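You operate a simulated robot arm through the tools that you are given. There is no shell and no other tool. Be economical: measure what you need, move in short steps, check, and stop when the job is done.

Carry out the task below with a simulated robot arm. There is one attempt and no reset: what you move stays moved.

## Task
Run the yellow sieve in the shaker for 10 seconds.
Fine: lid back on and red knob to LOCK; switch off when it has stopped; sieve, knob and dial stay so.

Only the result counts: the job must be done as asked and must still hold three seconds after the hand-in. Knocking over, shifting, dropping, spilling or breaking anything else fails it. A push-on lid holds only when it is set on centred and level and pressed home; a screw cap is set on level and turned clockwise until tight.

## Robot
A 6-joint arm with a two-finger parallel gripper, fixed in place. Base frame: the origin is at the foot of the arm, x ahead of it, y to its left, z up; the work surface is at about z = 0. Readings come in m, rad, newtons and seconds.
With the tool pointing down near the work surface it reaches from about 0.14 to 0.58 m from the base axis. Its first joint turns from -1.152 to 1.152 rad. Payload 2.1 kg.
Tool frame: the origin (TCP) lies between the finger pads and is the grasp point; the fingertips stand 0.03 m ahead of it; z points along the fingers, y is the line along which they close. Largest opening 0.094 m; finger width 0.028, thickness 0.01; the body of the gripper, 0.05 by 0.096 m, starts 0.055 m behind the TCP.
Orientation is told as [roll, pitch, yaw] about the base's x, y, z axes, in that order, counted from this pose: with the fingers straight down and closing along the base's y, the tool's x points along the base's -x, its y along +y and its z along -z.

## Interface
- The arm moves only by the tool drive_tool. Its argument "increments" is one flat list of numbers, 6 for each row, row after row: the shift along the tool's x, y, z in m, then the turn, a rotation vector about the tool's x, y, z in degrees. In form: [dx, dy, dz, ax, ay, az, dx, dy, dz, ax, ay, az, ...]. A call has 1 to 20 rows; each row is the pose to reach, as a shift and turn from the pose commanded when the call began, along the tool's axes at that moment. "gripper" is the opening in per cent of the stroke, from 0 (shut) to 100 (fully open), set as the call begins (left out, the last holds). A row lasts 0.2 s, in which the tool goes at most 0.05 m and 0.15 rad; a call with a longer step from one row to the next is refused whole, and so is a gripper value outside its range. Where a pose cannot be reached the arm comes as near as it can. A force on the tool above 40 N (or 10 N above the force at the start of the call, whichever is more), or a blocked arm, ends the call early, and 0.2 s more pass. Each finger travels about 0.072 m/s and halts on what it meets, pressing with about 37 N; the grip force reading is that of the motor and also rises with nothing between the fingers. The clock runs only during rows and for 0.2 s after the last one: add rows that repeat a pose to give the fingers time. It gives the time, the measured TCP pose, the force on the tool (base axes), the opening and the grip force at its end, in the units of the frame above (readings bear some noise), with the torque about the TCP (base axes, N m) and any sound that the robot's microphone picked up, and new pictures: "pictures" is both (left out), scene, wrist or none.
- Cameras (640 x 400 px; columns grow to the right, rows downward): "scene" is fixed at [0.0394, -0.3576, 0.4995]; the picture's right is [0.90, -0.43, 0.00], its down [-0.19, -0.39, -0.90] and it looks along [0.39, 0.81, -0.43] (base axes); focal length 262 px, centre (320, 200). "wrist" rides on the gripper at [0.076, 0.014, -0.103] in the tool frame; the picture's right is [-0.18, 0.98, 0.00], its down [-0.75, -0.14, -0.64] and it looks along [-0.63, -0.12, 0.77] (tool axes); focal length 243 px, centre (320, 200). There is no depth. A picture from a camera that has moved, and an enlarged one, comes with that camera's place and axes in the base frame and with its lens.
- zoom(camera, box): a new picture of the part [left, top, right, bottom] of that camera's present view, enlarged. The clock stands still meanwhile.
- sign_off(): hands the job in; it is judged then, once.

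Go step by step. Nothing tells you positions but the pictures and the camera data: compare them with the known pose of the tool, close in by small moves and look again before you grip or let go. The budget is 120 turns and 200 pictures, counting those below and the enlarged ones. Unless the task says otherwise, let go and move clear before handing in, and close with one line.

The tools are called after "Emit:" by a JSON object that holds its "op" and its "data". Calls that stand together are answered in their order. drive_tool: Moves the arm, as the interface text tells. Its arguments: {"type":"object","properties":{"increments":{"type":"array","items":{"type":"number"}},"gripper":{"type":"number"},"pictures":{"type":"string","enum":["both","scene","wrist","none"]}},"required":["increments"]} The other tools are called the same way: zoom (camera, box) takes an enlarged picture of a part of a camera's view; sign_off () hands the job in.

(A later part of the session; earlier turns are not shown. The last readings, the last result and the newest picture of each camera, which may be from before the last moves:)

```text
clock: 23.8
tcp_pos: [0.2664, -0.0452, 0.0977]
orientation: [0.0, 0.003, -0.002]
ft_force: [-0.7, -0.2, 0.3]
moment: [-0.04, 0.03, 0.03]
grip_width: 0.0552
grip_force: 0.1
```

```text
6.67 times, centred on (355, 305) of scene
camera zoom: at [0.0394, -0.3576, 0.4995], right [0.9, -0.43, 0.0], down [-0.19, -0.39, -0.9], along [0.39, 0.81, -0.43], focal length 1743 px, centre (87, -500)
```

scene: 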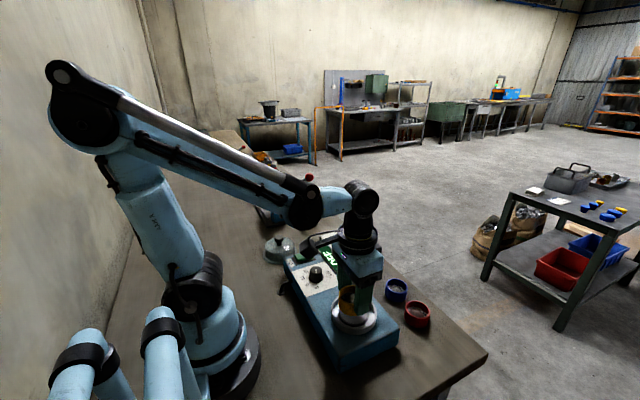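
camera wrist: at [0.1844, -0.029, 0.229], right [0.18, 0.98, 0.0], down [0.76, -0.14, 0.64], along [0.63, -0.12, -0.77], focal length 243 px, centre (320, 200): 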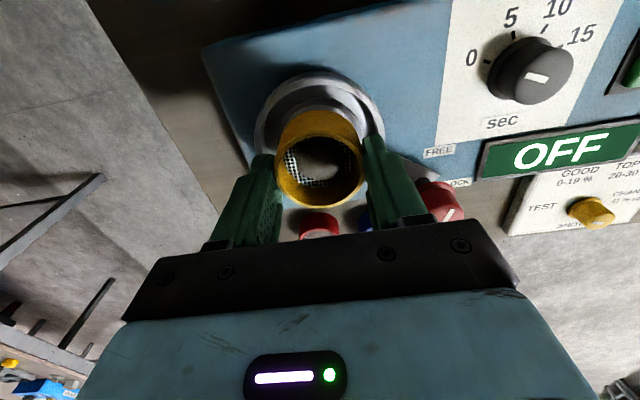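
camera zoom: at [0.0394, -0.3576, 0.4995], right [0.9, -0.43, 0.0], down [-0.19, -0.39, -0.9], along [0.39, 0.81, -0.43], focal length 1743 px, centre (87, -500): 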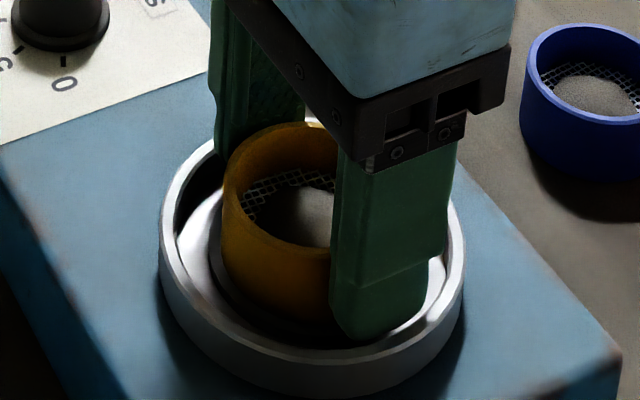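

Released; rise straight up and view the result.

Emit:
{"op": "drive_tool", "data": {"increments": [0, 0, -0.02, 0, 0, 0, 0, 0, -0.05, 0, 0, 0, 0, 0, -0.09, 0, 0, 0, -0.045, 0, -0.1, 0, 0, 0]}}

Emit:
{"op": "zoom", "data": {"camera": "scene", "box": [325, 275, 385, 335]}}

Emit:
{"op": "zoom", "data": {"camera": "wrist", "box": [220, 0, 420, 130]}}

```text
clock: 24.8
tcp_pos: [0.3129, -0.0465, 0.1982]
orientation: [-0.001, 0.004, -0.001]
ft_force: [-0.2, 0.4, -1.6]
moment: [-0.01, -0.02, 0.0]
grip_width: 0.0555
grip_force: 0.1
camera wrist: at [0.2356, -0.0312, 0.3023], right [0.18, 0.98, 0.0], down [0.76, -0.14, 0.64], along [0.63, -0.12, -0.77], focal length 243 px, centre (320, 200)
```

scene: 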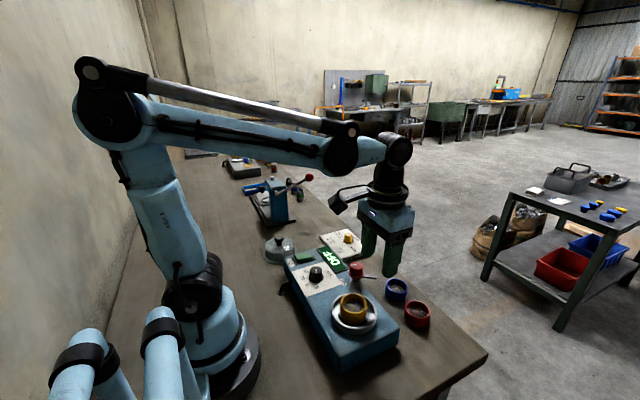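
wrist: 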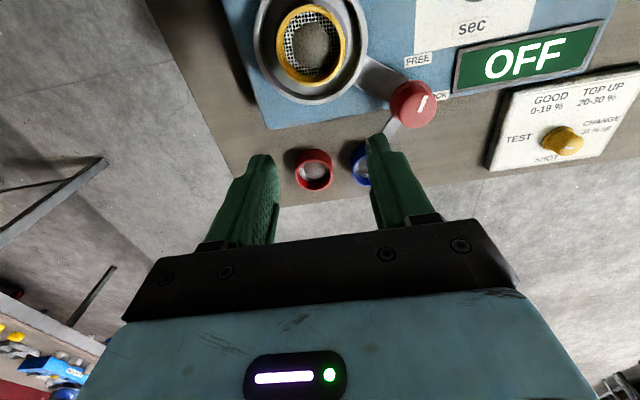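

```text
6.67 times, centred on (355, 305) of scene
camera zoom: at [0.0393, -0.3576, 0.4995], right [0.9, -0.43, 0.0], down [-0.19, -0.39, -0.9], along [0.39, 0.81, -0.43], focal length 1743 px, centre (87, -500)
```

zoom: 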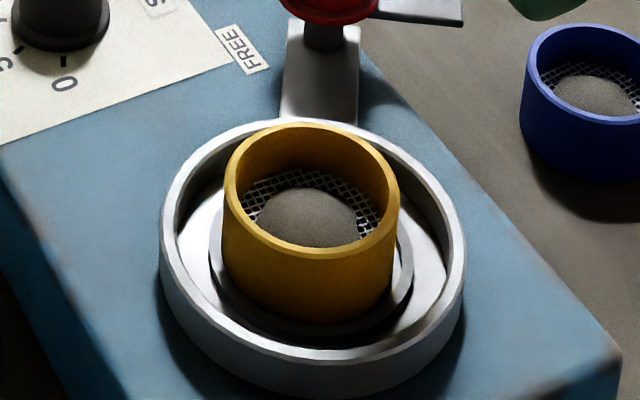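

```text
3.08 times, centred on (320, 65) of wrist
camera zoom: at [0.2356, -0.0312, 0.3023], right [0.18, 0.98, 0.0], down [0.76, -0.14, 0.64], along [0.63, -0.12, -0.77], focal length 746 px, centre (320, 615)
```

zoom: 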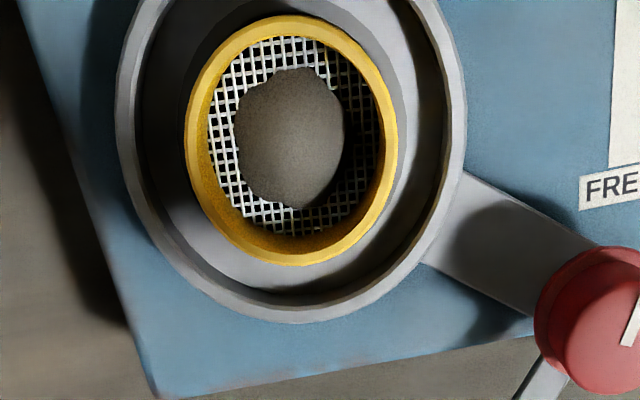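

The yellow sieve is seated, level and centred. Now back to fetch the lid, retracing the recorded offsets.

Emit:
{"op": "drive_tool", "data": {"increments": [0.0127, 0.0417, 0, 0, 0, 0, 0.0254, 0.0835, 0, 0, 0, 0, 0.038, 0.125, 0, 0, 0, 0, 0.0508, 0.167, 0, 0, 0, 0, 0.0634, 0.209, 0, 0, 0, 0, 0.076, 0.2505, 0, 0, 0, 0, 0.0888, 0.292, 0, 0, 0, 0, 0.1015, 0.334, 0, 0, 0, 0, 0.1015, 0.334, 0.04, 0, 0, 0, 0.1015, 0.334, 0.06, 0, 0, 0], "gripper": 70}}

Emit:
{"op": "zoom", "data": {"camera": "wrist", "box": [220, 60, 420, 200]}}

```text
clock: 27.0
tcp_pos: [0.2133, 0.2881, 0.1383]
orientation: [-0.001, 0.004, -0.001]
ft_force: [-0.3, 0.2, 0.8]
moment: [0.0, 0.01, -0.03]
grip_width: 0.0659
grip_force: 0.2
camera wrist: at [0.1368, 0.3036, 0.2416], right [0.19, 0.98, 0.0], down [0.76, -0.14, 0.64], along [0.63, -0.12, -0.77], focal length 243 px, centre (320, 200)
```

scene: 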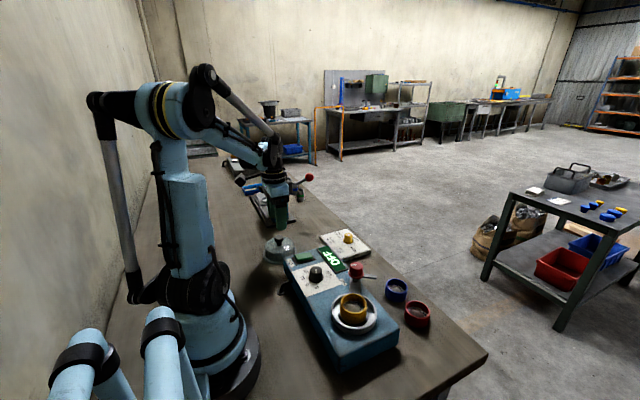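
wrist: 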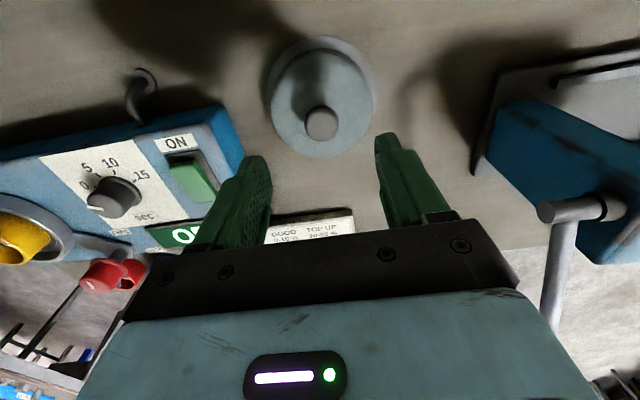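

```text
2.86 times, centred on (320, 130) of wrist
camera zoom: at [0.1368, 0.3036, 0.2416], right [0.19, 0.98, 0.0], down [0.76, -0.14, 0.64], along [0.63, -0.12, -0.77], focal length 693 px, centre (320, 400)
```

zoom: 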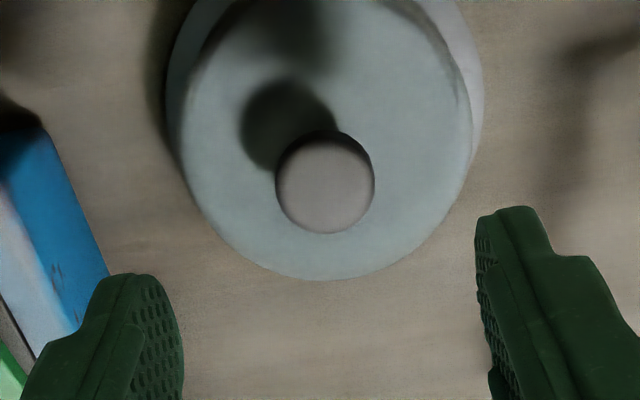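

The lid knob is under the TCP. I descend and grip it at the same height as before.

Emit:
{"op": "drive_tool", "data": {"increments": [0, 0, 0.03, 0, 0, 0, 0, 0, 0.06, 0, 0, 0, 0, 0, 0.072, 0, 0, 0, 0, 0, 0.072, 0, 0, 0], "pictures": "none"}}

Emit:
{"op": "drive_tool", "data": {"increments": [0, 0, 0, 0, 0, 0, 0, 0, 0, 0, 0, 0, 0, 0, 0, 0, 0, 0], "gripper": 0}}

```text
clock: 28.0
tcp_pos: [0.2107, 0.2897, 0.0656]
orientation: [-0.002, 0.002, -0.002]
ft_force: [0.8, 0.3, 0.3]
moment: [-0.02, -0.01, -0.02]
grip_width: 0.0658
grip_force: 0.0
```

```text
clock: 28.8
tcp_pos: [0.2105, 0.2907, 0.0666]
orientation: [-0.002, 0.003, 0.001]
ft_force: [0.5, 0.8, 0.4]
moment: [-0.01, 0.0, -0.03]
grip_width: 0.0265
grip_force: 37.0
camera wrist: at [0.1347, 0.305, 0.1694], right [0.18, 0.98, 0.0], down [0.76, -0.14, 0.64], along [0.63, -0.12, -0.77], focal length 243 px, centre (320, 200)
```

scene: 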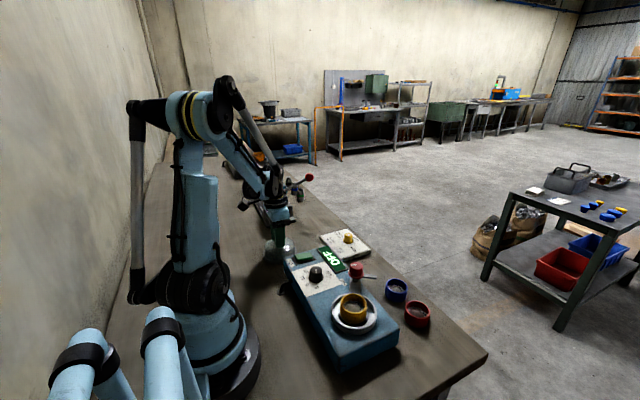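
wrist: 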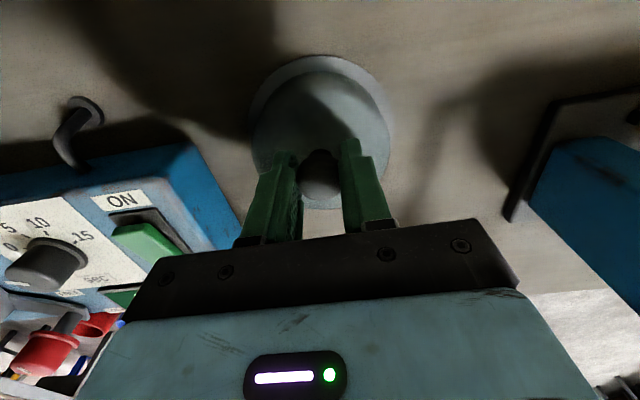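

Lid gripped. Lift, carry back over the chamber, and hover above the sieve.

Emit:
{"op": "drive_tool", "data": {"increments": [0, 0, -0.04, 0, 0, 0, 0, 0, -0.08, 0, 0, 0, 0, 0, -0.125, 0, 0, 0, 0, 0, -0.17, 0, 0, 0, -0.0065, -0.042, -0.17, 0, 0, 0, -0.013, -0.084, -0.17, 0, 0, 0, -0.0195, -0.126, -0.17, 0, 0, 0, -0.026, -0.168, -0.17, 0, 0, 0, -0.0325, -0.21, -0.17, 0, 0, 0, -0.039, -0.252, -0.17, 0, 0, 0, -0.0455, -0.294, -0.17, 0, 0, 0, -0.0517, -0.334, -0.17, 0, 0, 0, -0.0517, -0.334, -0.13, 0, 0, 0, -0.0517, -0.334, -0.1, 0, 0, 0, -0.0517, -0.334, -0.1, 0, 0, 0]}}

Emit:
{"op": "zoom", "data": {"camera": "scene", "box": [315, 265, 395, 335]}}

Emit:
{"op": "zoom", "data": {"camera": "wrist", "box": [200, 20, 440, 220]}}

```text
clock: 32.0
tcp_pos: [0.2617, -0.042, 0.1655]
orientation: [-0.001, 0.005, 0.001]
ft_force: [0.5, -0.4, -2.1]
moment: [0.0, -0.01, 0.01]
grip_width: 0.0267
grip_force: 37.0
camera wrist: at [0.1862, -0.0271, 0.2699], right [0.18, 0.98, 0.0], down [0.76, -0.14, 0.64], along [0.63, -0.12, -0.77], focal length 243 px, centre (320, 200)
```

scene: 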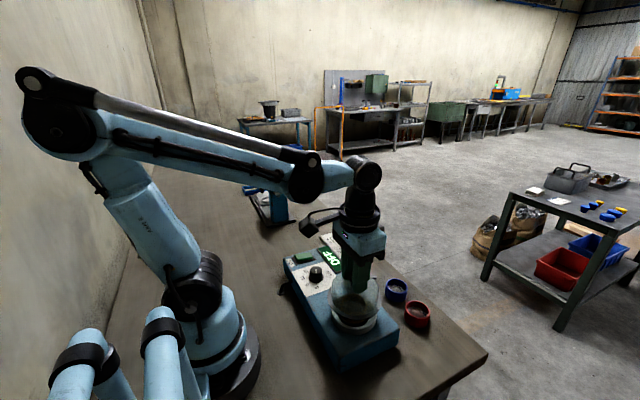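
wrist: 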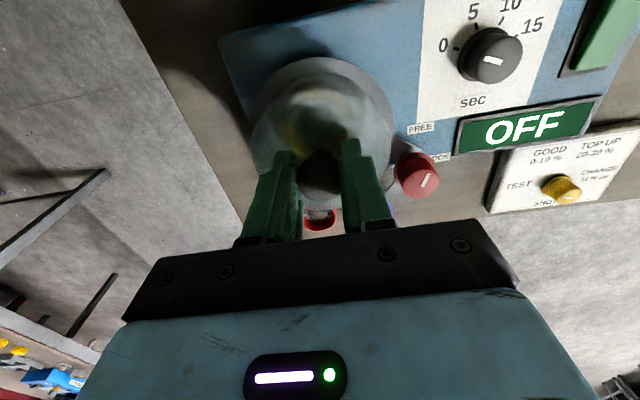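

```text
5.71 times, centred on (355, 300) of scene
camera zoom: at [0.0394, -0.3576, 0.4995], right [0.9, -0.43, 0.0], down [-0.19, -0.39, -0.9], along [0.39, 0.81, -0.43], focal length 1494 px, centre (120, -371)
```

zoom: 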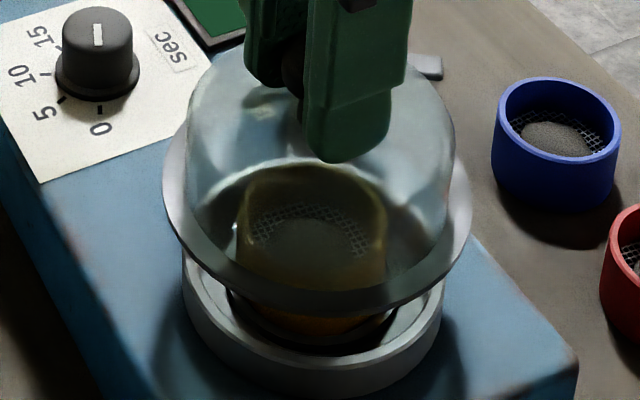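

```text
2.00 times, centred on (320, 120) of wrist
camera zoom: at [0.1862, -0.0271, 0.2699], right [0.18, 0.98, 0.0], down [0.76, -0.14, 0.64], along [0.63, -0.12, -0.77], focal length 485 px, centre (320, 360)
```

zoom: 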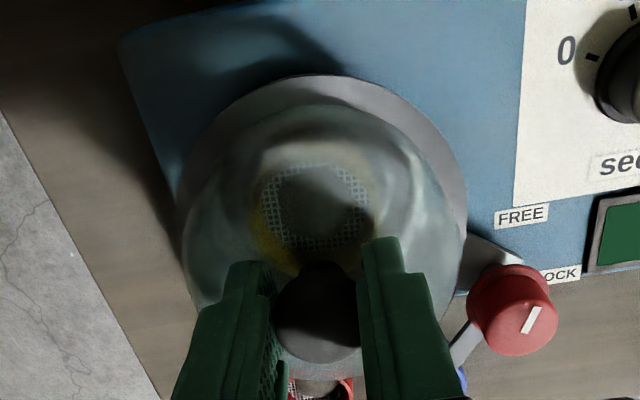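

The lid is aligned with the chamber in the scene view. I lower it and press in 1–2 mm steps, listening for the click.

Emit:
{"op": "drive_tool", "data": {"increments": [0, 0, 0.01, 0, 0, 0, 0, 0, 0.018, 0, 0, 0, 0, 0, 0.022, 0, 0, 0, 0, 0, 0.024, 0, 0, 0, 0, 0, 0.025, 0, 0, 0, 0, 0, 0.026, 0, 0, 0, 0, 0, 0.027, 0, 0, 0, 0, 0, 0.028, 0, 0, 0, 0, 0, 0.029, 0, 0, 0, 0, 0, 0.03, 0, 0, 0], "pictures": "none"}}

Emit:
{"op": "zoom", "data": {"camera": "scene", "box": [315, 265, 395, 335]}}

```text
clock: 34.1
tcp_pos: [0.2618, -0.0442, 0.1388]
orientation: [-0.004, 0.007, -0.001]
ft_force: [-1.2, -1.8, 4.9]
moment: [0.03, -0.28, -0.03]
grip_width: 0.0264
grip_force: 37.6
heard: snap
stopped in row 10: the force on the tool passed its limit at 45 N (the readings are from after the stop); the commanded pose is now the measured one
```

```text
5.71 times, centred on (355, 300) of scene
camera zoom: at [0.0393, -0.3576, 0.4995], right [0.9, -0.43, 0.0], down [-0.19, -0.39, -0.9], along [0.39, 0.81, -0.43], focal length 1494 px, centre (120, -371)
```

zoom: 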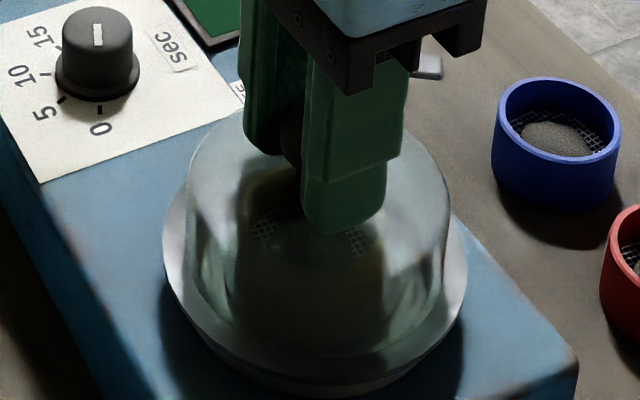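

Snap heard and the lid is at its original height. I open the gripper and rise, then check the lid is level.

Emit:
{"op": "drive_tool", "data": {"increments": [0, 0, 0, 0, 0, 0, 0, 0, 0, 0, 0, 0, 0, 0, 0, 0, 0, 0], "gripper": 70, "pictures": "none"}}

Emit:
{"op": "drive_tool", "data": {"increments": [0, 0, -0.02, 0, 0, 0, 0, 0, -0.05, 0, 0, 0, 0.04, 0, -0.06, 0, 0, 0, 0.08, 0.03, -0.06, 0, 0, 0, 0.08, 0.03, -0.06, 0, 0, 0]}}

Emit:
{"op": "zoom", "data": {"camera": "scene", "box": [315, 250, 395, 335]}}

Emit:
{"op": "zoom", "data": {"camera": "wrist", "box": [200, 60, 440, 220]}}

```text
clock: 34.9
tcp_pos: [0.2624, -0.0442, 0.1392]
orientation: [0.0, 0.007, -0.003]
ft_force: [-0.2, 1.0, 0.0]
moment: [-0.01, 0.0, -0.01]
grip_width: 0.0658
grip_force: 0.1
```

```text
clock: 36.1
tcp_pos: [0.1828, -0.0151, 0.1964]
orientation: [-0.001, 0.004, -0.002]
ft_force: [0.2, 0.2, 0.0]
moment: [0.02, 0.02, 0.01]
grip_width: 0.0657
grip_force: 0.1
camera wrist: at [0.106, 0.0006, 0.3008], right [0.18, 0.98, 0.0], down [0.76, -0.14, 0.64], along [0.63, -0.12, -0.77], focal length 243 px, centre (320, 200)
```

scene: 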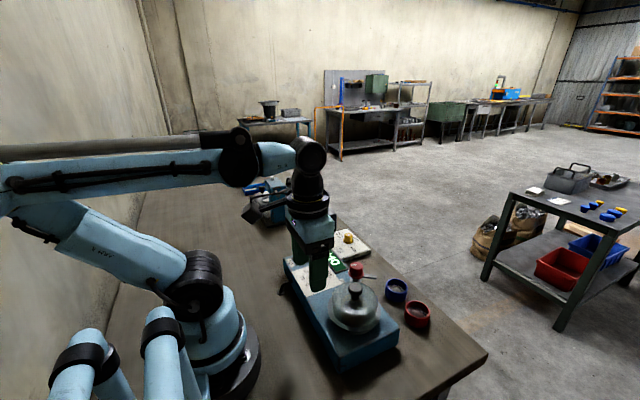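
wrist: 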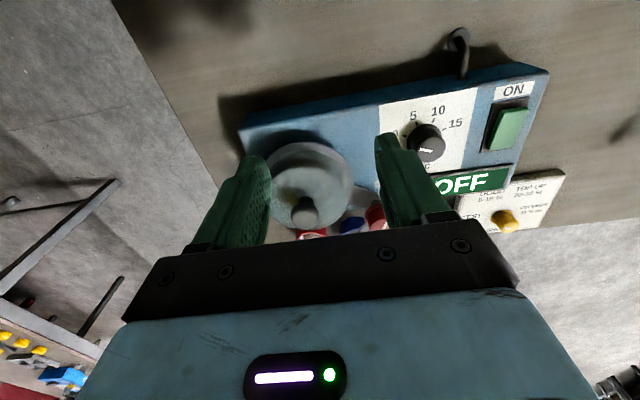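

```text
4.71 times, centred on (355, 292) of scene
camera zoom: at [0.0393, -0.3576, 0.4995], right [0.9, -0.43, 0.0], down [-0.19, -0.39, -0.9], along [0.39, 0.81, -0.43], focal length 1231 px, centre (155, -235)
```

zoom: 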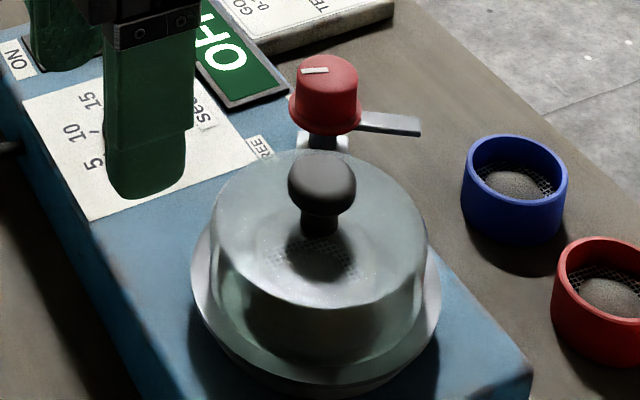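

```text
2.50 times, centred on (320, 140) of wrist
camera zoom: at [0.106, 0.0006, 0.3008], right [0.18, 0.98, 0.0], down [0.76, -0.14, 0.64], along [0.63, -0.12, -0.77], focal length 606 px, centre (320, 350)
```

zoom: 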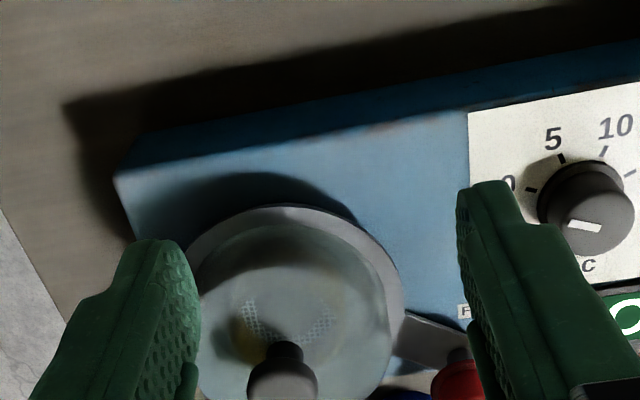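

The lid is level and home. Next the red knob: it must turn about 90° clockwise from FREE to LOCK, so I move for a good view of it.

Emit:
{"op": "drive_tool", "data": {"increments": [-0.028, 0.023, 0, 0, 0, 0, -0.055, 0.045, 0, 0, 0, 0, -0.055, 0.045, 0, 0, 0, 0], "pictures": "wrist"}}

Emit:
{"op": "zoom", "data": {"camera": "wrist", "box": [250, 100, 430, 220]}}

Emit:
{"op": "zoom", "data": {"camera": "scene", "box": [330, 245, 390, 295]}}

```text
clock: 36.9
tcp_pos: [0.2382, 0.03, 0.1969]
orientation: [-0.002, 0.007, -0.002]
ft_force: [0.8, 0.6, -0.4]
moment: [0.0, 0.02, 0.0]
grip_width: 0.0659
grip_force: 0.1
camera wrist: at [0.1613, 0.045, 0.3014], right [0.19, 0.98, 0.0], down [0.76, -0.14, 0.64], along [0.63, -0.12, -0.77], focal length 243 px, centre (320, 200)
```

wrist: 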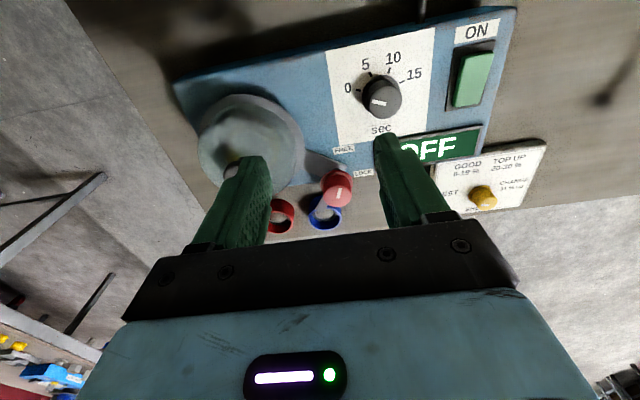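

```text
3.33 times, centred on (340, 160) of wrist
camera zoom: at [0.1613, 0.045, 0.3014], right [0.19, 0.98, 0.0], down [0.76, -0.14, 0.64], along [0.63, -0.12, -0.77], focal length 809 px, centre (253, 333)
```

zoom: 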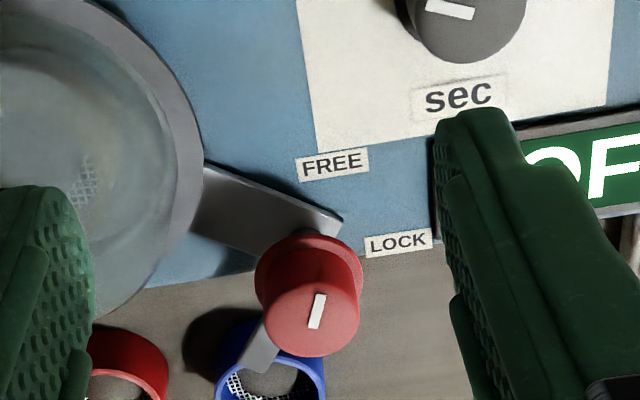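

```text
8.00 times, centred on (360, 270) of scene
camera zoom: at [0.0394, -0.3576, 0.4995], right [0.9, -0.43, 0.0], down [-0.19, -0.39, -0.9], along [0.39, 0.81, -0.43], focal length 2092 px, centre (0, -360)
```

zoom: 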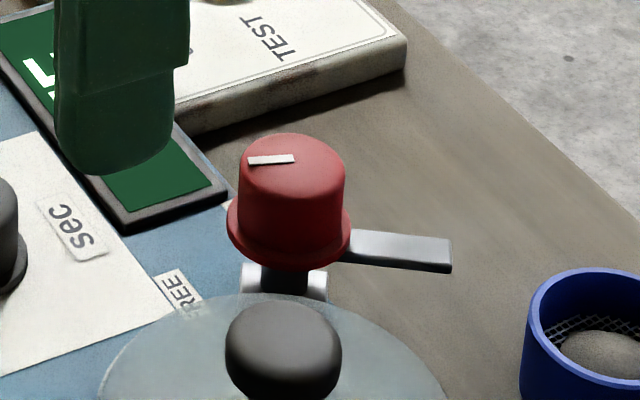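

Knob axis about (0.3195, 0.036), top near z=0.101, diameter about 30 mm. I move above it and check.

Emit:
{"op": "drive_tool", "data": {"increments": [-0.041, 0.0025, 0, 0, 0, 0, -0.0827, 0.005, 0, 0, 0, 0, -0.0827, 0.005, 0.035, 0, 0, 0, -0.0827, 0.005, 0.035, 0, 0, 0]}}

Emit:
{"op": "zoom", "data": {"camera": "wrist", "box": [240, 60, 420, 200]}}

Emit:
{"op": "zoom", "data": {"camera": "scene", "box": [330, 235, 390, 285]}}

```text
clock: 37.9
tcp_pos: [0.3208, 0.0359, 0.1622]
orientation: [-0.002, 0.009, 0.001]
ft_force: [-0.3, -0.4, 0.5]
moment: [0.03, -0.02, -0.01]
grip_width: 0.0657
grip_force: 0.2
camera wrist: at [0.2443, 0.0512, 0.2653], right [0.18, 0.98, 0.0], down [0.76, -0.14, 0.64], along [0.63, -0.12, -0.77], focal length 243 px, centre (320, 200)
```

scene: 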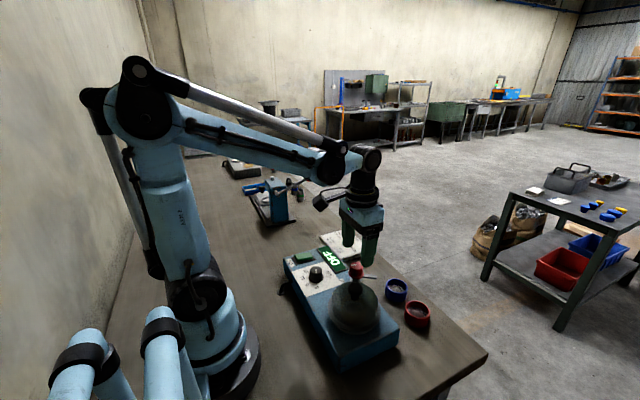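
wrist: 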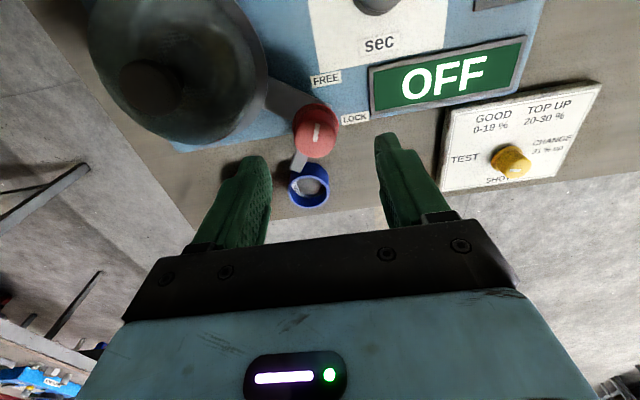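

```text
2.86 times, centred on (330, 130) of wrist
camera zoom: at [0.2443, 0.0512, 0.2653], right [0.18, 0.98, 0.0], down [0.76, -0.14, 0.64], along [0.63, -0.12, -0.77], focal length 693 px, centre (291, 400)
```

zoom: 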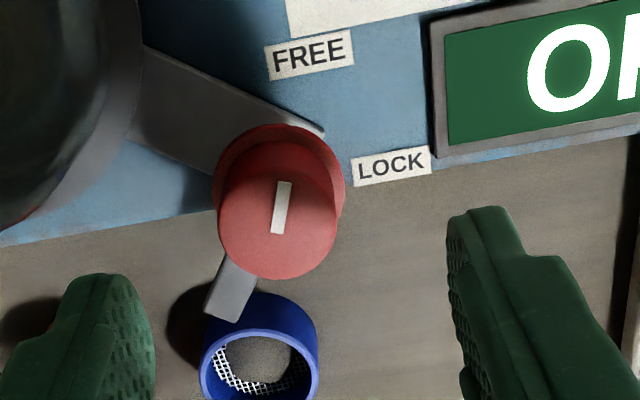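

```text
8.00 times, centred on (360, 260) of scene
camera zoom: at [0.0394, -0.3576, 0.4995], right [0.9, -0.43, 0.0], down [-0.19, -0.39, -0.9], along [0.39, 0.81, -0.43], focal length 2092 px, centre (0, -280)
```

zoom: 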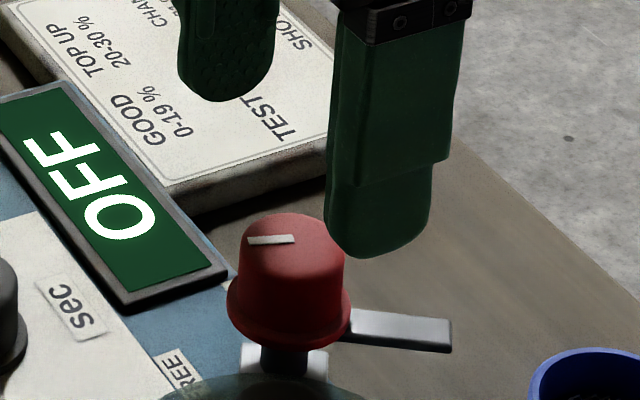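

Knob centre is about (+1.5, -3.5) mm from the TCP. I correct and lower around the knob.

Emit:
{"op": "drive_tool", "data": {"increments": [-0.0013, -0.0033, 0.0, 0, 0, 0, -0.0013, -0.0033, 0.025, 0, 0, 0, -0.0013, -0.0033, 0.04, 0, 0, 0, -0.0013, -0.0033, 0.0475, 0, 0, 0, -0.0013, -0.0033, 0.0475, 0, 0, 0], "gripper": 60}}

Emit:
{"op": "zoom", "data": {"camera": "scene", "box": [320, 235, 400, 295]}}

Emit:
{"op": "zoom", "data": {"camera": "wrist", "box": [220, 60, 420, 220]}}

```text
clock: 39.1
tcp_pos: [0.3205, 0.0321, 0.1147]
orientation: [-0.001, 0.008, -0.002]
ft_force: [-0.7, -0.2, 0.7]
moment: [0.01, 0.03, -0.02]
grip_width: 0.0563
grip_force: 0.0
camera wrist: at [0.2444, 0.0469, 0.2187], right [0.19, 0.98, 0.0], down [0.76, -0.14, 0.64], along [0.63, -0.12, -0.77], focal length 243 px, centre (320, 200)
```

scene: 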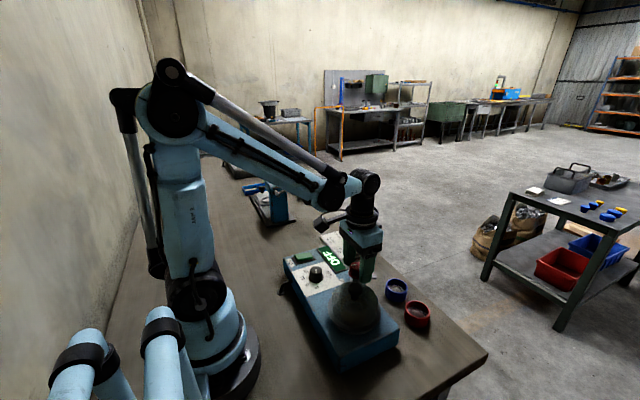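
wrist: 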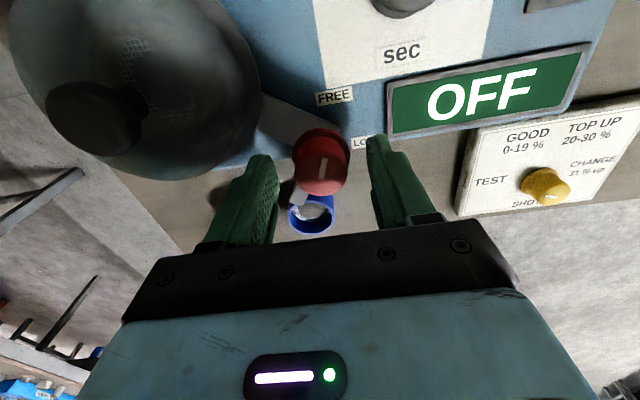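

```text
6.67 times, centred on (360, 265) of scene
camera zoom: at [0.0394, -0.3576, 0.4995], right [0.9, -0.43, 0.0], down [-0.19, -0.39, -0.9], along [0.39, 0.81, -0.43], focal length 1743 px, centre (53, -233)
```

zoom: 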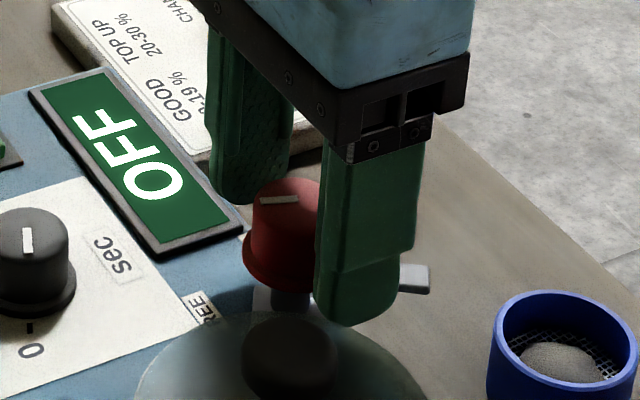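

```text
2.50 times, centred on (320, 140) of wrist
camera zoom: at [0.2444, 0.0469, 0.2187], right [0.19, 0.98, 0.0], down [0.76, -0.14, 0.64], along [0.63, -0.12, -0.77], focal length 606 px, centre (320, 350)
```

zoom: 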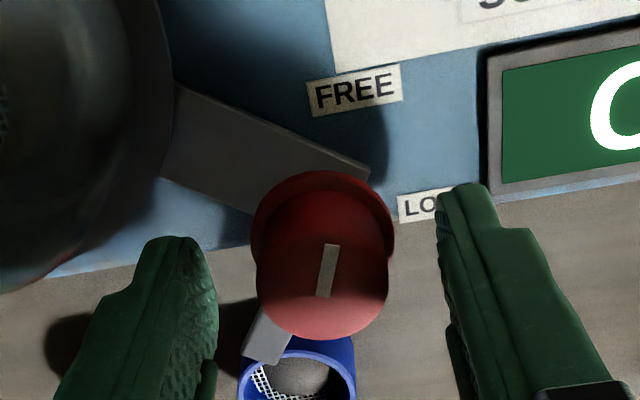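

The fingers straddle the knob above the latch arm. I close, then turn the first 45° clockwise (positive about tool z).

Emit:
{"op": "drive_tool", "data": {"increments": [0, 0, 0, 0, 0, 0, 0, 0, 0, 0, 0, 0, 0, 0, 0, 0, 0, 0], "gripper": 10, "pictures": "none"}}

Emit:
{"op": "drive_tool", "data": {"increments": [0, 0, 0, 0, 0, 8, 0, 0, 0, 0, 0, 16, 0, 0, 0, 0, 0, 24, 0, 0, 0, 0, 0, 32, 0, 0, 0, 0, 0, 40, 0, 0, 0, 0, 0, 45]}}

```text
clock: 39.9
tcp_pos: [0.321, 0.0319, 0.1152]
orientation: [-0.001, 0.006, -0.001]
ft_force: [-2.1, 2.7, 25.2]
moment: [0.11, 0.18, 0.02]
grip_width: 0.031
grip_force: 45.0
```

```text
clock: 40.5
tcp_pos: [0.3201, 0.0325, 0.1172]
orientation: [-0.003, 0.007, -0.231]
ft_force: [-1.2, 0.6, 24.4]
moment: [0.11, 0.31, 0.02]
grip_width: 0.0299
grip_force: 44.2
stopped in row 2: the force on the tool passed its limit at 41 N (the readings are from after the stop); the commanded pose is now the measured one
camera wrist: at [0.2501, 0.0641, 0.22], right [0.4, 0.91, -0.01], down [0.71, -0.31, 0.64], along [0.58, -0.26, -0.77], focal length 243 px, centre (320, 200)
```

scene: 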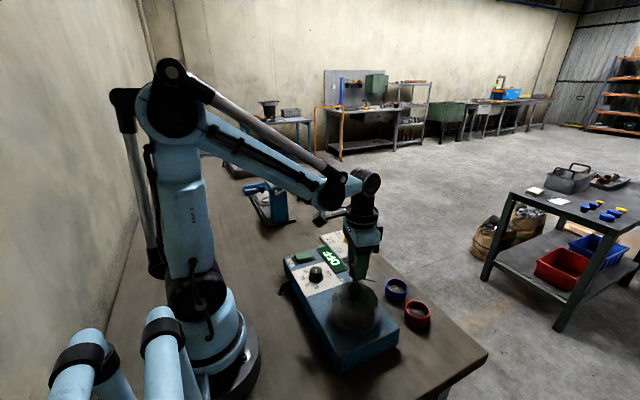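
wrist: 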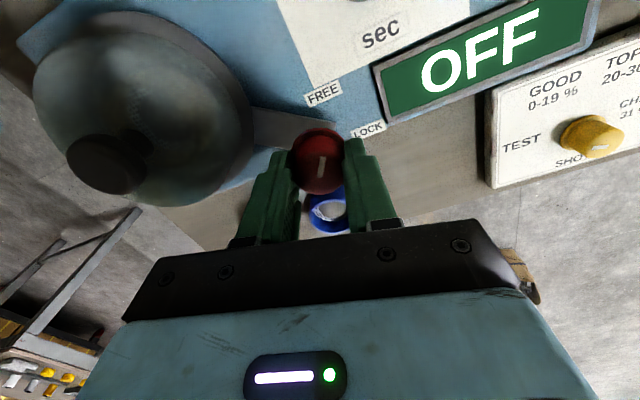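

The fingers ride on the knob's flange (25 N upward). I open, raise 5 mm and look.

Emit:
{"op": "drive_tool", "data": {"increments": [0, 0, 0, 0, 0, 0, 0, 0, -0.004, 0, 0, 0, 0, 0, -0.005, 0, 0, 0], "gripper": 60, "pictures": "none"}}

Emit:
{"op": "zoom", "data": {"camera": "wrist", "box": [220, 60, 420, 220]}}

Emit:
{"op": "zoom", "data": {"camera": "scene", "box": [320, 235, 400, 295]}}

```text
clock: 41.3
tcp_pos: [0.3212, 0.0321, 0.1201]
orientation: [-0.003, 0.007, -0.23]
ft_force: [-0.4, 0.4, 0.5]
moment: [0.03, -0.05, -0.02]
grip_width: 0.0565
grip_force: 0.1
```

```text
2.50 times, centred on (320, 140) of wrist
camera zoom: at [0.2502, 0.0639, 0.2241], right [0.4, 0.91, -0.01], down [0.71, -0.31, 0.64], along [0.58, -0.26, -0.77], focal length 606 px, centre (320, 350)
```

zoom: 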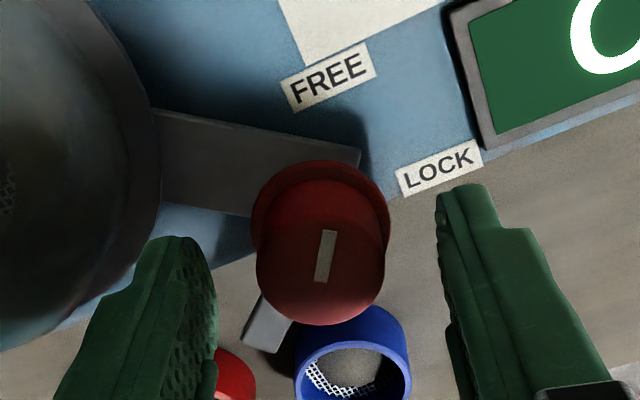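

```text
6.67 times, centred on (360, 265) of scene
camera zoom: at [0.0394, -0.3576, 0.4995], right [0.9, -0.43, 0.0], down [-0.19, -0.39, -0.9], along [0.39, 0.81, -0.43], focal length 1743 px, centre (53, -233)
```

zoom: 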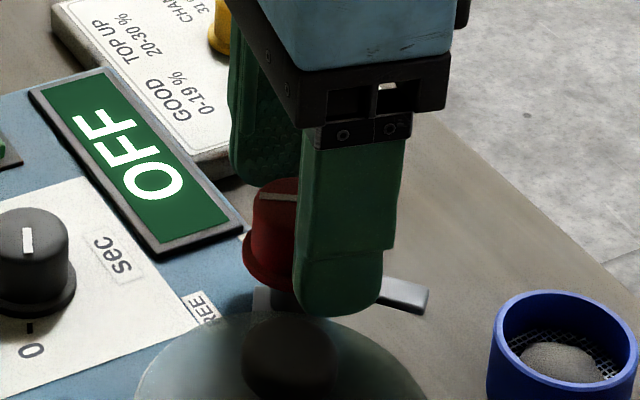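

The knob turned with the gripper about 13°. I regrip higher and continue turning.

Emit:
{"op": "drive_tool", "data": {"increments": [0, 0, 0, 0, 0, 0, 0, 0, 0, 0, 0, 0, 0, 0, 0, 0, 0, 0], "gripper": 10, "pictures": "none"}}

Emit:
{"op": "drive_tool", "data": {"increments": [0, 0, 0, 0, 0, 6, 0, 0, 0, 0, 0, 12, 0, 0, 0, 0, 0, 18, 0, 0, 0, 0, 0, 24, 0, 0, 0, 0, 0, 30, 0, 0, 0, 0, 0, 36]}}

```text
clock: 42.1
tcp_pos: [0.3215, 0.032, 0.1205]
orientation: [-0.004, 0.005, -0.229]
ft_force: [0.8, 0.4, 0.7]
moment: [0.05, -0.08, 0.02]
grip_width: 0.029
grip_force: 44.6
```

```text
clock: 43.5
tcp_pos: [0.3205, 0.0322, 0.1204]
orientation: [-0.01, 0.004, -0.86]
ft_force: [-5.1, -1.2, -29.3]
moment: [-0.3, -0.2, 0.01]
grip_width: 0.0291
grip_force: 44.8
camera wrist: at [0.2821, 0.0997, 0.2239], right [0.87, 0.5, -0.01], down [0.39, -0.66, 0.64], along [0.31, -0.56, -0.77], focal length 243 px, centre (320, 200)
```

scene: 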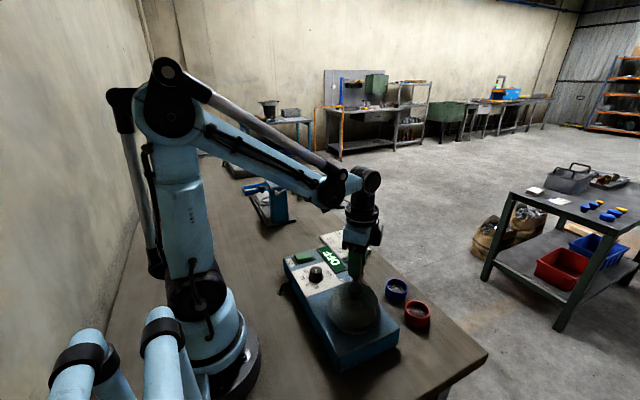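
wrist: 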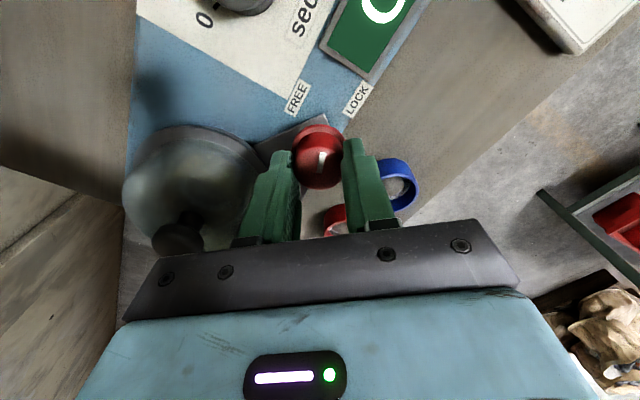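

The knob pulls the tool down as it turns (cam tightening). I follow it down 2 mm and keep turning.

Emit:
{"op": "drive_tool", "data": {"increments": [0, 0, 0.002, 0, 0, 0], "pictures": "none"}}

Emit:
{"op": "drive_tool", "data": {"increments": [0, 0, 0.0005, 0, 0, 6, 0, 0, 0.001, 0, 0, 12], "pictures": "none"}}

Emit:
{"op": "zoom", "data": {"camera": "scene", "box": [320, 235, 400, 295]}}

```text
clock: 44.0
tcp_pos: [0.3202, 0.0317, 0.121]
orientation: [-0.013, 0.008, -0.859]
ft_force: [-0.1, 0.3, 4.0]
moment: [0.02, -0.08, -0.03]
grip_width: 0.0287
grip_force: 44.9
stopped in row 1: the force on the tool passed its limit at 44 N (the readings are from after the stop); the commanded pose is now the measured one
```

```text
clock: 44.6
tcp_pos: [0.3218, 0.0323, 0.1194]
orientation: [-0.016, 0.008, -1.028]
ft_force: [0.1, -1.4, 4.0]
moment: [0.16, 0.07, 0.01]
grip_width: 0.0287
grip_force: 45.0
stopped in row 2: the force on the tool passed its limit at 43 N (the readings are from after the stop); the commanded pose is now the measured one
```

```text
6.67 times, centred on (360, 265) of scene
camera zoom: at [0.0393, -0.3576, 0.4995], right [0.9, -0.43, 0.0], down [-0.19, -0.39, -0.9], along [0.39, 0.81, -0.43], focal length 1743 px, centre (53, -233)
```

zoom: 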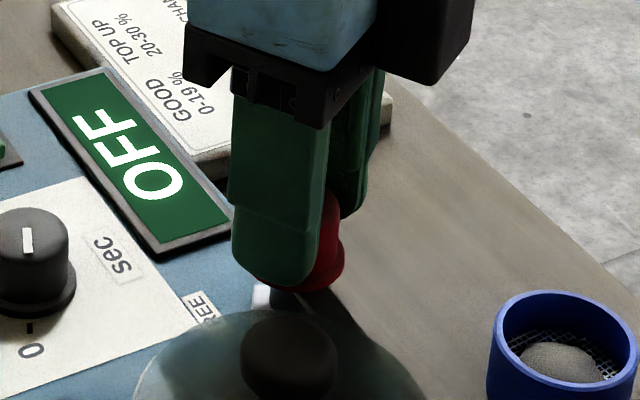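

Yaw is now 59°. I open to relieve stress, re-level the tool and look at the knob.

Emit:
{"op": "drive_tool", "data": {"increments": [0, 0, 0, 0, 0, 0, 0, 0, 0, 0, 0, 0], "gripper": 50, "pictures": "wrist"}}

Emit:
{"op": "zoom", "data": {"camera": "wrist", "box": [220, 60, 420, 220]}}

Emit:
{"op": "zoom", "data": {"camera": "scene", "box": [320, 235, 400, 295]}}

```text
clock: 45.2
tcp_pos: [0.3201, 0.0324, 0.1199]
orientation: [-0.015, 0.007, -1.028]
ft_force: [0.0, 0.4, 0.0]
moment: [0.0, 0.03, 0.0]
grip_width: 0.0472
grip_force: 0.1
camera wrist: at [0.2946, 0.1053, 0.2237], right [0.94, 0.35, -0.02], down [0.28, -0.72, 0.64], along [0.21, -0.6, -0.77], focal length 243 px, centre (320, 200)
```

wrist: 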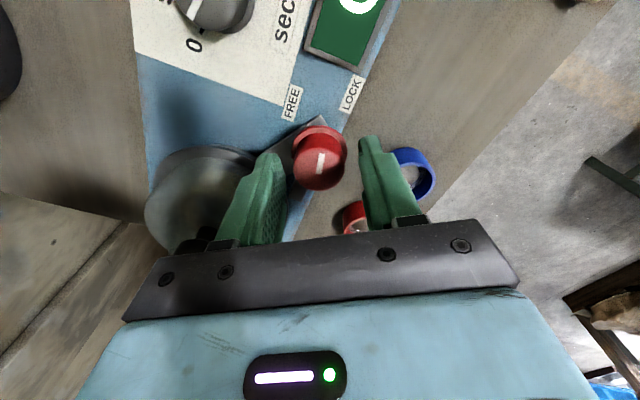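

```text
2.50 times, centred on (320, 140) of wrist
camera zoom: at [0.2946, 0.1053, 0.2237], right [0.94, 0.35, -0.02], down [0.28, -0.72, 0.64], along [0.21, -0.6, -0.77], focal length 606 px, centre (320, 350)
```

zoom: 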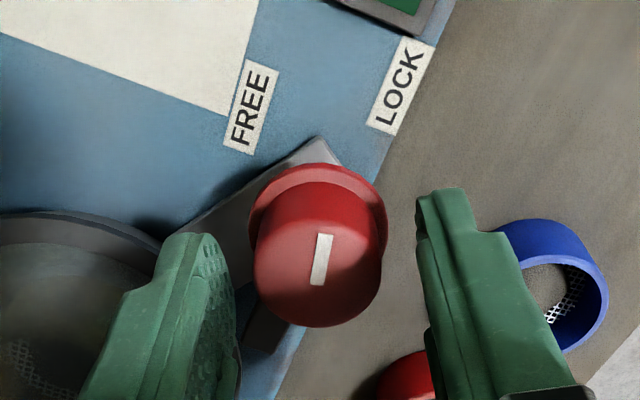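

```text
6.67 times, centred on (360, 265) of scene
camera zoom: at [0.0394, -0.3576, 0.4995], right [0.9, -0.43, 0.0], down [-0.19, -0.39, -0.9], along [0.39, 0.81, -0.43], focal length 1743 px, centre (53, -233)
```

zoom: 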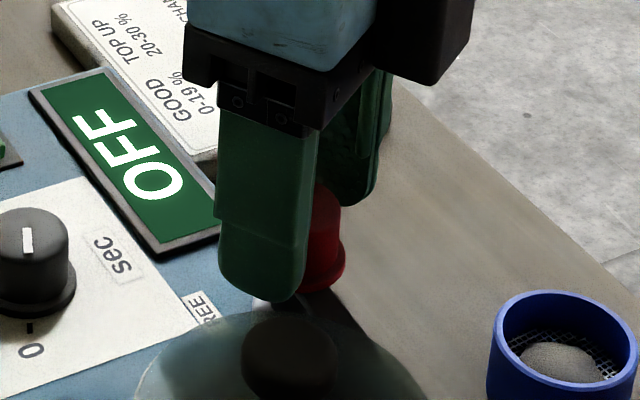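

The knob followed exactly; about 30° remain. I re-level the tool, regrip and turn on.

Emit:
{"op": "drive_tool", "data": {"increments": [0, 0, 0, -0.86, -0.4, 0], "pictures": "none"}}

Emit:
{"op": "drive_tool", "data": {"increments": [0, 0, 0, 0, 0, 0, 0, 0, 0, 0, 0, 0, 0, 0, 0, 0, 0, 0], "gripper": 10, "pictures": "none"}}

Emit:
{"op": "drive_tool", "data": {"increments": [0, 0, 0, 0, 0, 4, 0, 0, 0, 0, 0, 8, 0, 0, 0, 0, 0, 12, 0, 0, 0, 0, 0, 16, 0, 0, 0, 0, 0, 20, 0, 0, 0, 0, 0, 24, 0, 0, 0, 0, 0, 28, 0, 0, 0, 0, 0, 31, 0, 0, 0, 0, 0, 33], "pictures": "wrist"}}

```text
clock: 45.6
tcp_pos: [0.3204, 0.0311, 0.1192]
orientation: [0.001, 0.0, -1.028]
ft_force: [0.4, -0.5, -1.6]
moment: [0.0, -0.02, 0.0]
grip_width: 0.0466
grip_force: 0.0
```

```text
clock: 46.4
tcp_pos: [0.3192, 0.0323, 0.1198]
orientation: [-0.002, -0.001, -1.028]
ft_force: [-6.4, -1.0, 2.0]
moment: [-0.14, 0.15, 0.03]
grip_width: 0.0286
grip_force: 44.9
```

```text
clock: 48.3
tcp_pos: [0.3203, 0.031, 0.1211]
orientation: [-0.006, -0.001, -1.579]
ft_force: [-0.1, -3.1, 4.6]
moment: [0.49, -0.01, 0.01]
grip_width: 0.0289
grip_force: 44.8
stopped in row 9: the force on the tool passed its limit at 41 N (the readings are from after the stop); the commanded pose is now the measured one
camera wrist: at [0.3343, 0.1087, 0.2234], right [0.98, -0.19, 0.0], down [-0.14, -0.75, 0.64], along [-0.13, -0.63, -0.77], focal length 243 px, centre (320, 200)
```

wrist: 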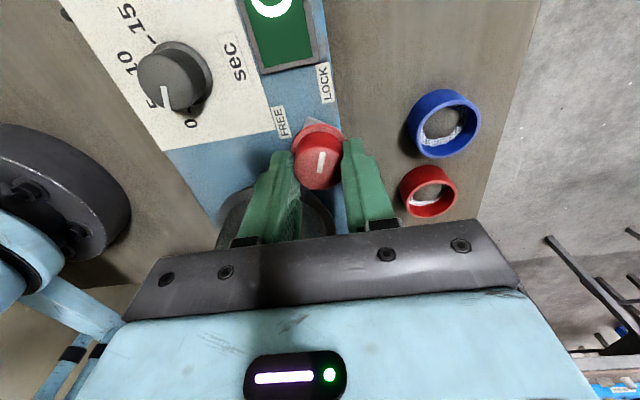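

Turned a total of 90° and the last row met resistance. I release, rise and check the pointer.

Emit:
{"op": "drive_tool", "data": {"increments": [0, 0, 0, 0, 0, 0, 0, 0, 0, 0, 0, 0], "gripper": 48, "pictures": "none"}}

Emit:
{"op": "drive_tool", "data": {"increments": [0, 0, -0.02, 0, 0, 0, 0, 0, -0.05, 0, 0, 0, 0, 0, -0.08, 0, 0, 0, 0, 0, -0.08, 0, 0, 0]}}

Emit:
{"op": "zoom", "data": {"camera": "wrist", "box": [200, 0, 420, 160]}}

Emit:
{"op": "zoom", "data": {"camera": "scene", "box": [310, 245, 400, 335]}}

```text
clock: 48.9
tcp_pos: [0.3196, 0.0317, 0.1205]
orientation: [-0.005, 0.001, -1.578]
ft_force: [-0.1, 0.2, -1.0]
moment: [0.0, 0.02, -0.01]
grip_width: 0.0451
grip_force: 0.1
```

```text
clock: 49.9
tcp_pos: [0.3199, 0.0337, 0.2004]
orientation: [-0.006, -0.002, -1.58]
ft_force: [0.8, -0.7, 0.2]
moment: [0.04, -0.02, 0.02]
grip_width: 0.0451
grip_force: 0.1
camera wrist: at [0.3345, 0.1103, 0.3033], right [0.98, -0.19, 0.0], down [-0.14, -0.75, 0.64], along [-0.13, -0.63, -0.77], focal length 243 px, centre (320, 200)
```

scene: 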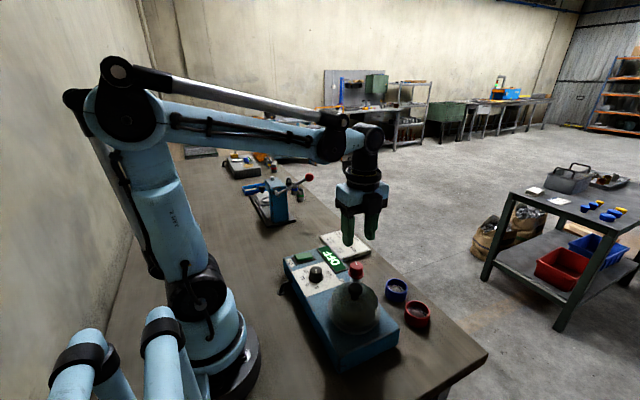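
wrist: 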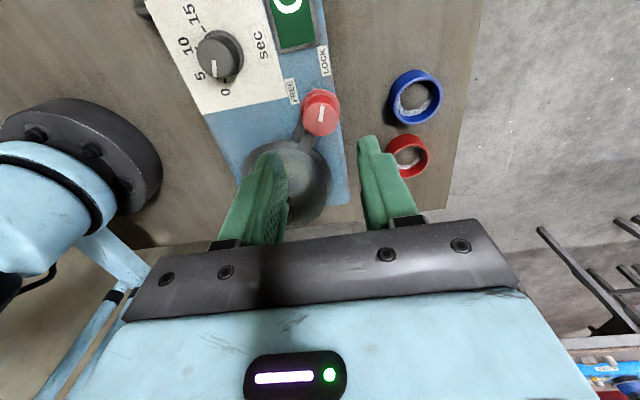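

```text
2.50 times, centred on (310, 80) of wrist
camera zoom: at [0.3345, 0.1103, 0.3033], right [0.98, -0.19, 0.0], down [-0.14, -0.75, 0.64], along [-0.13, -0.63, -0.77], focal length 606 px, centre (345, 500)
```

zoom: 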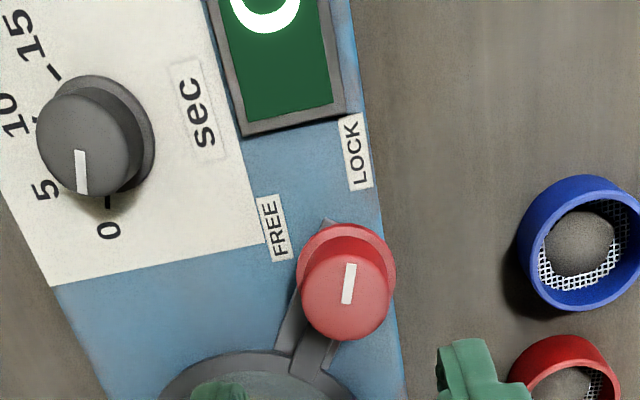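

```text
4.44 times, centred on (355, 290) of scene
camera zoom: at [0.0394, -0.3576, 0.4995], right [0.9, -0.43, 0.0], down [-0.19, -0.39, -0.9], along [0.39, 0.81, -0.43], focal length 1162 px, centre (164, -200)
```

zoom: 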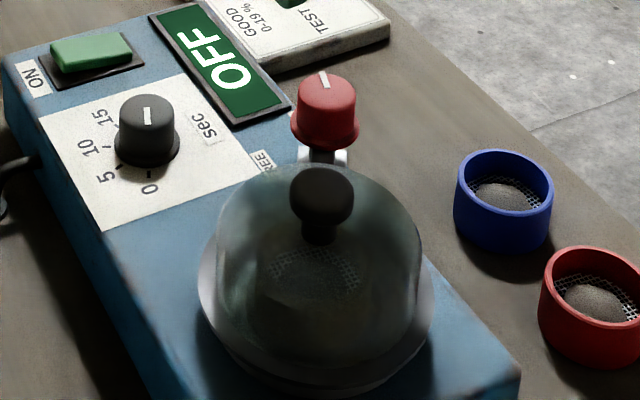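

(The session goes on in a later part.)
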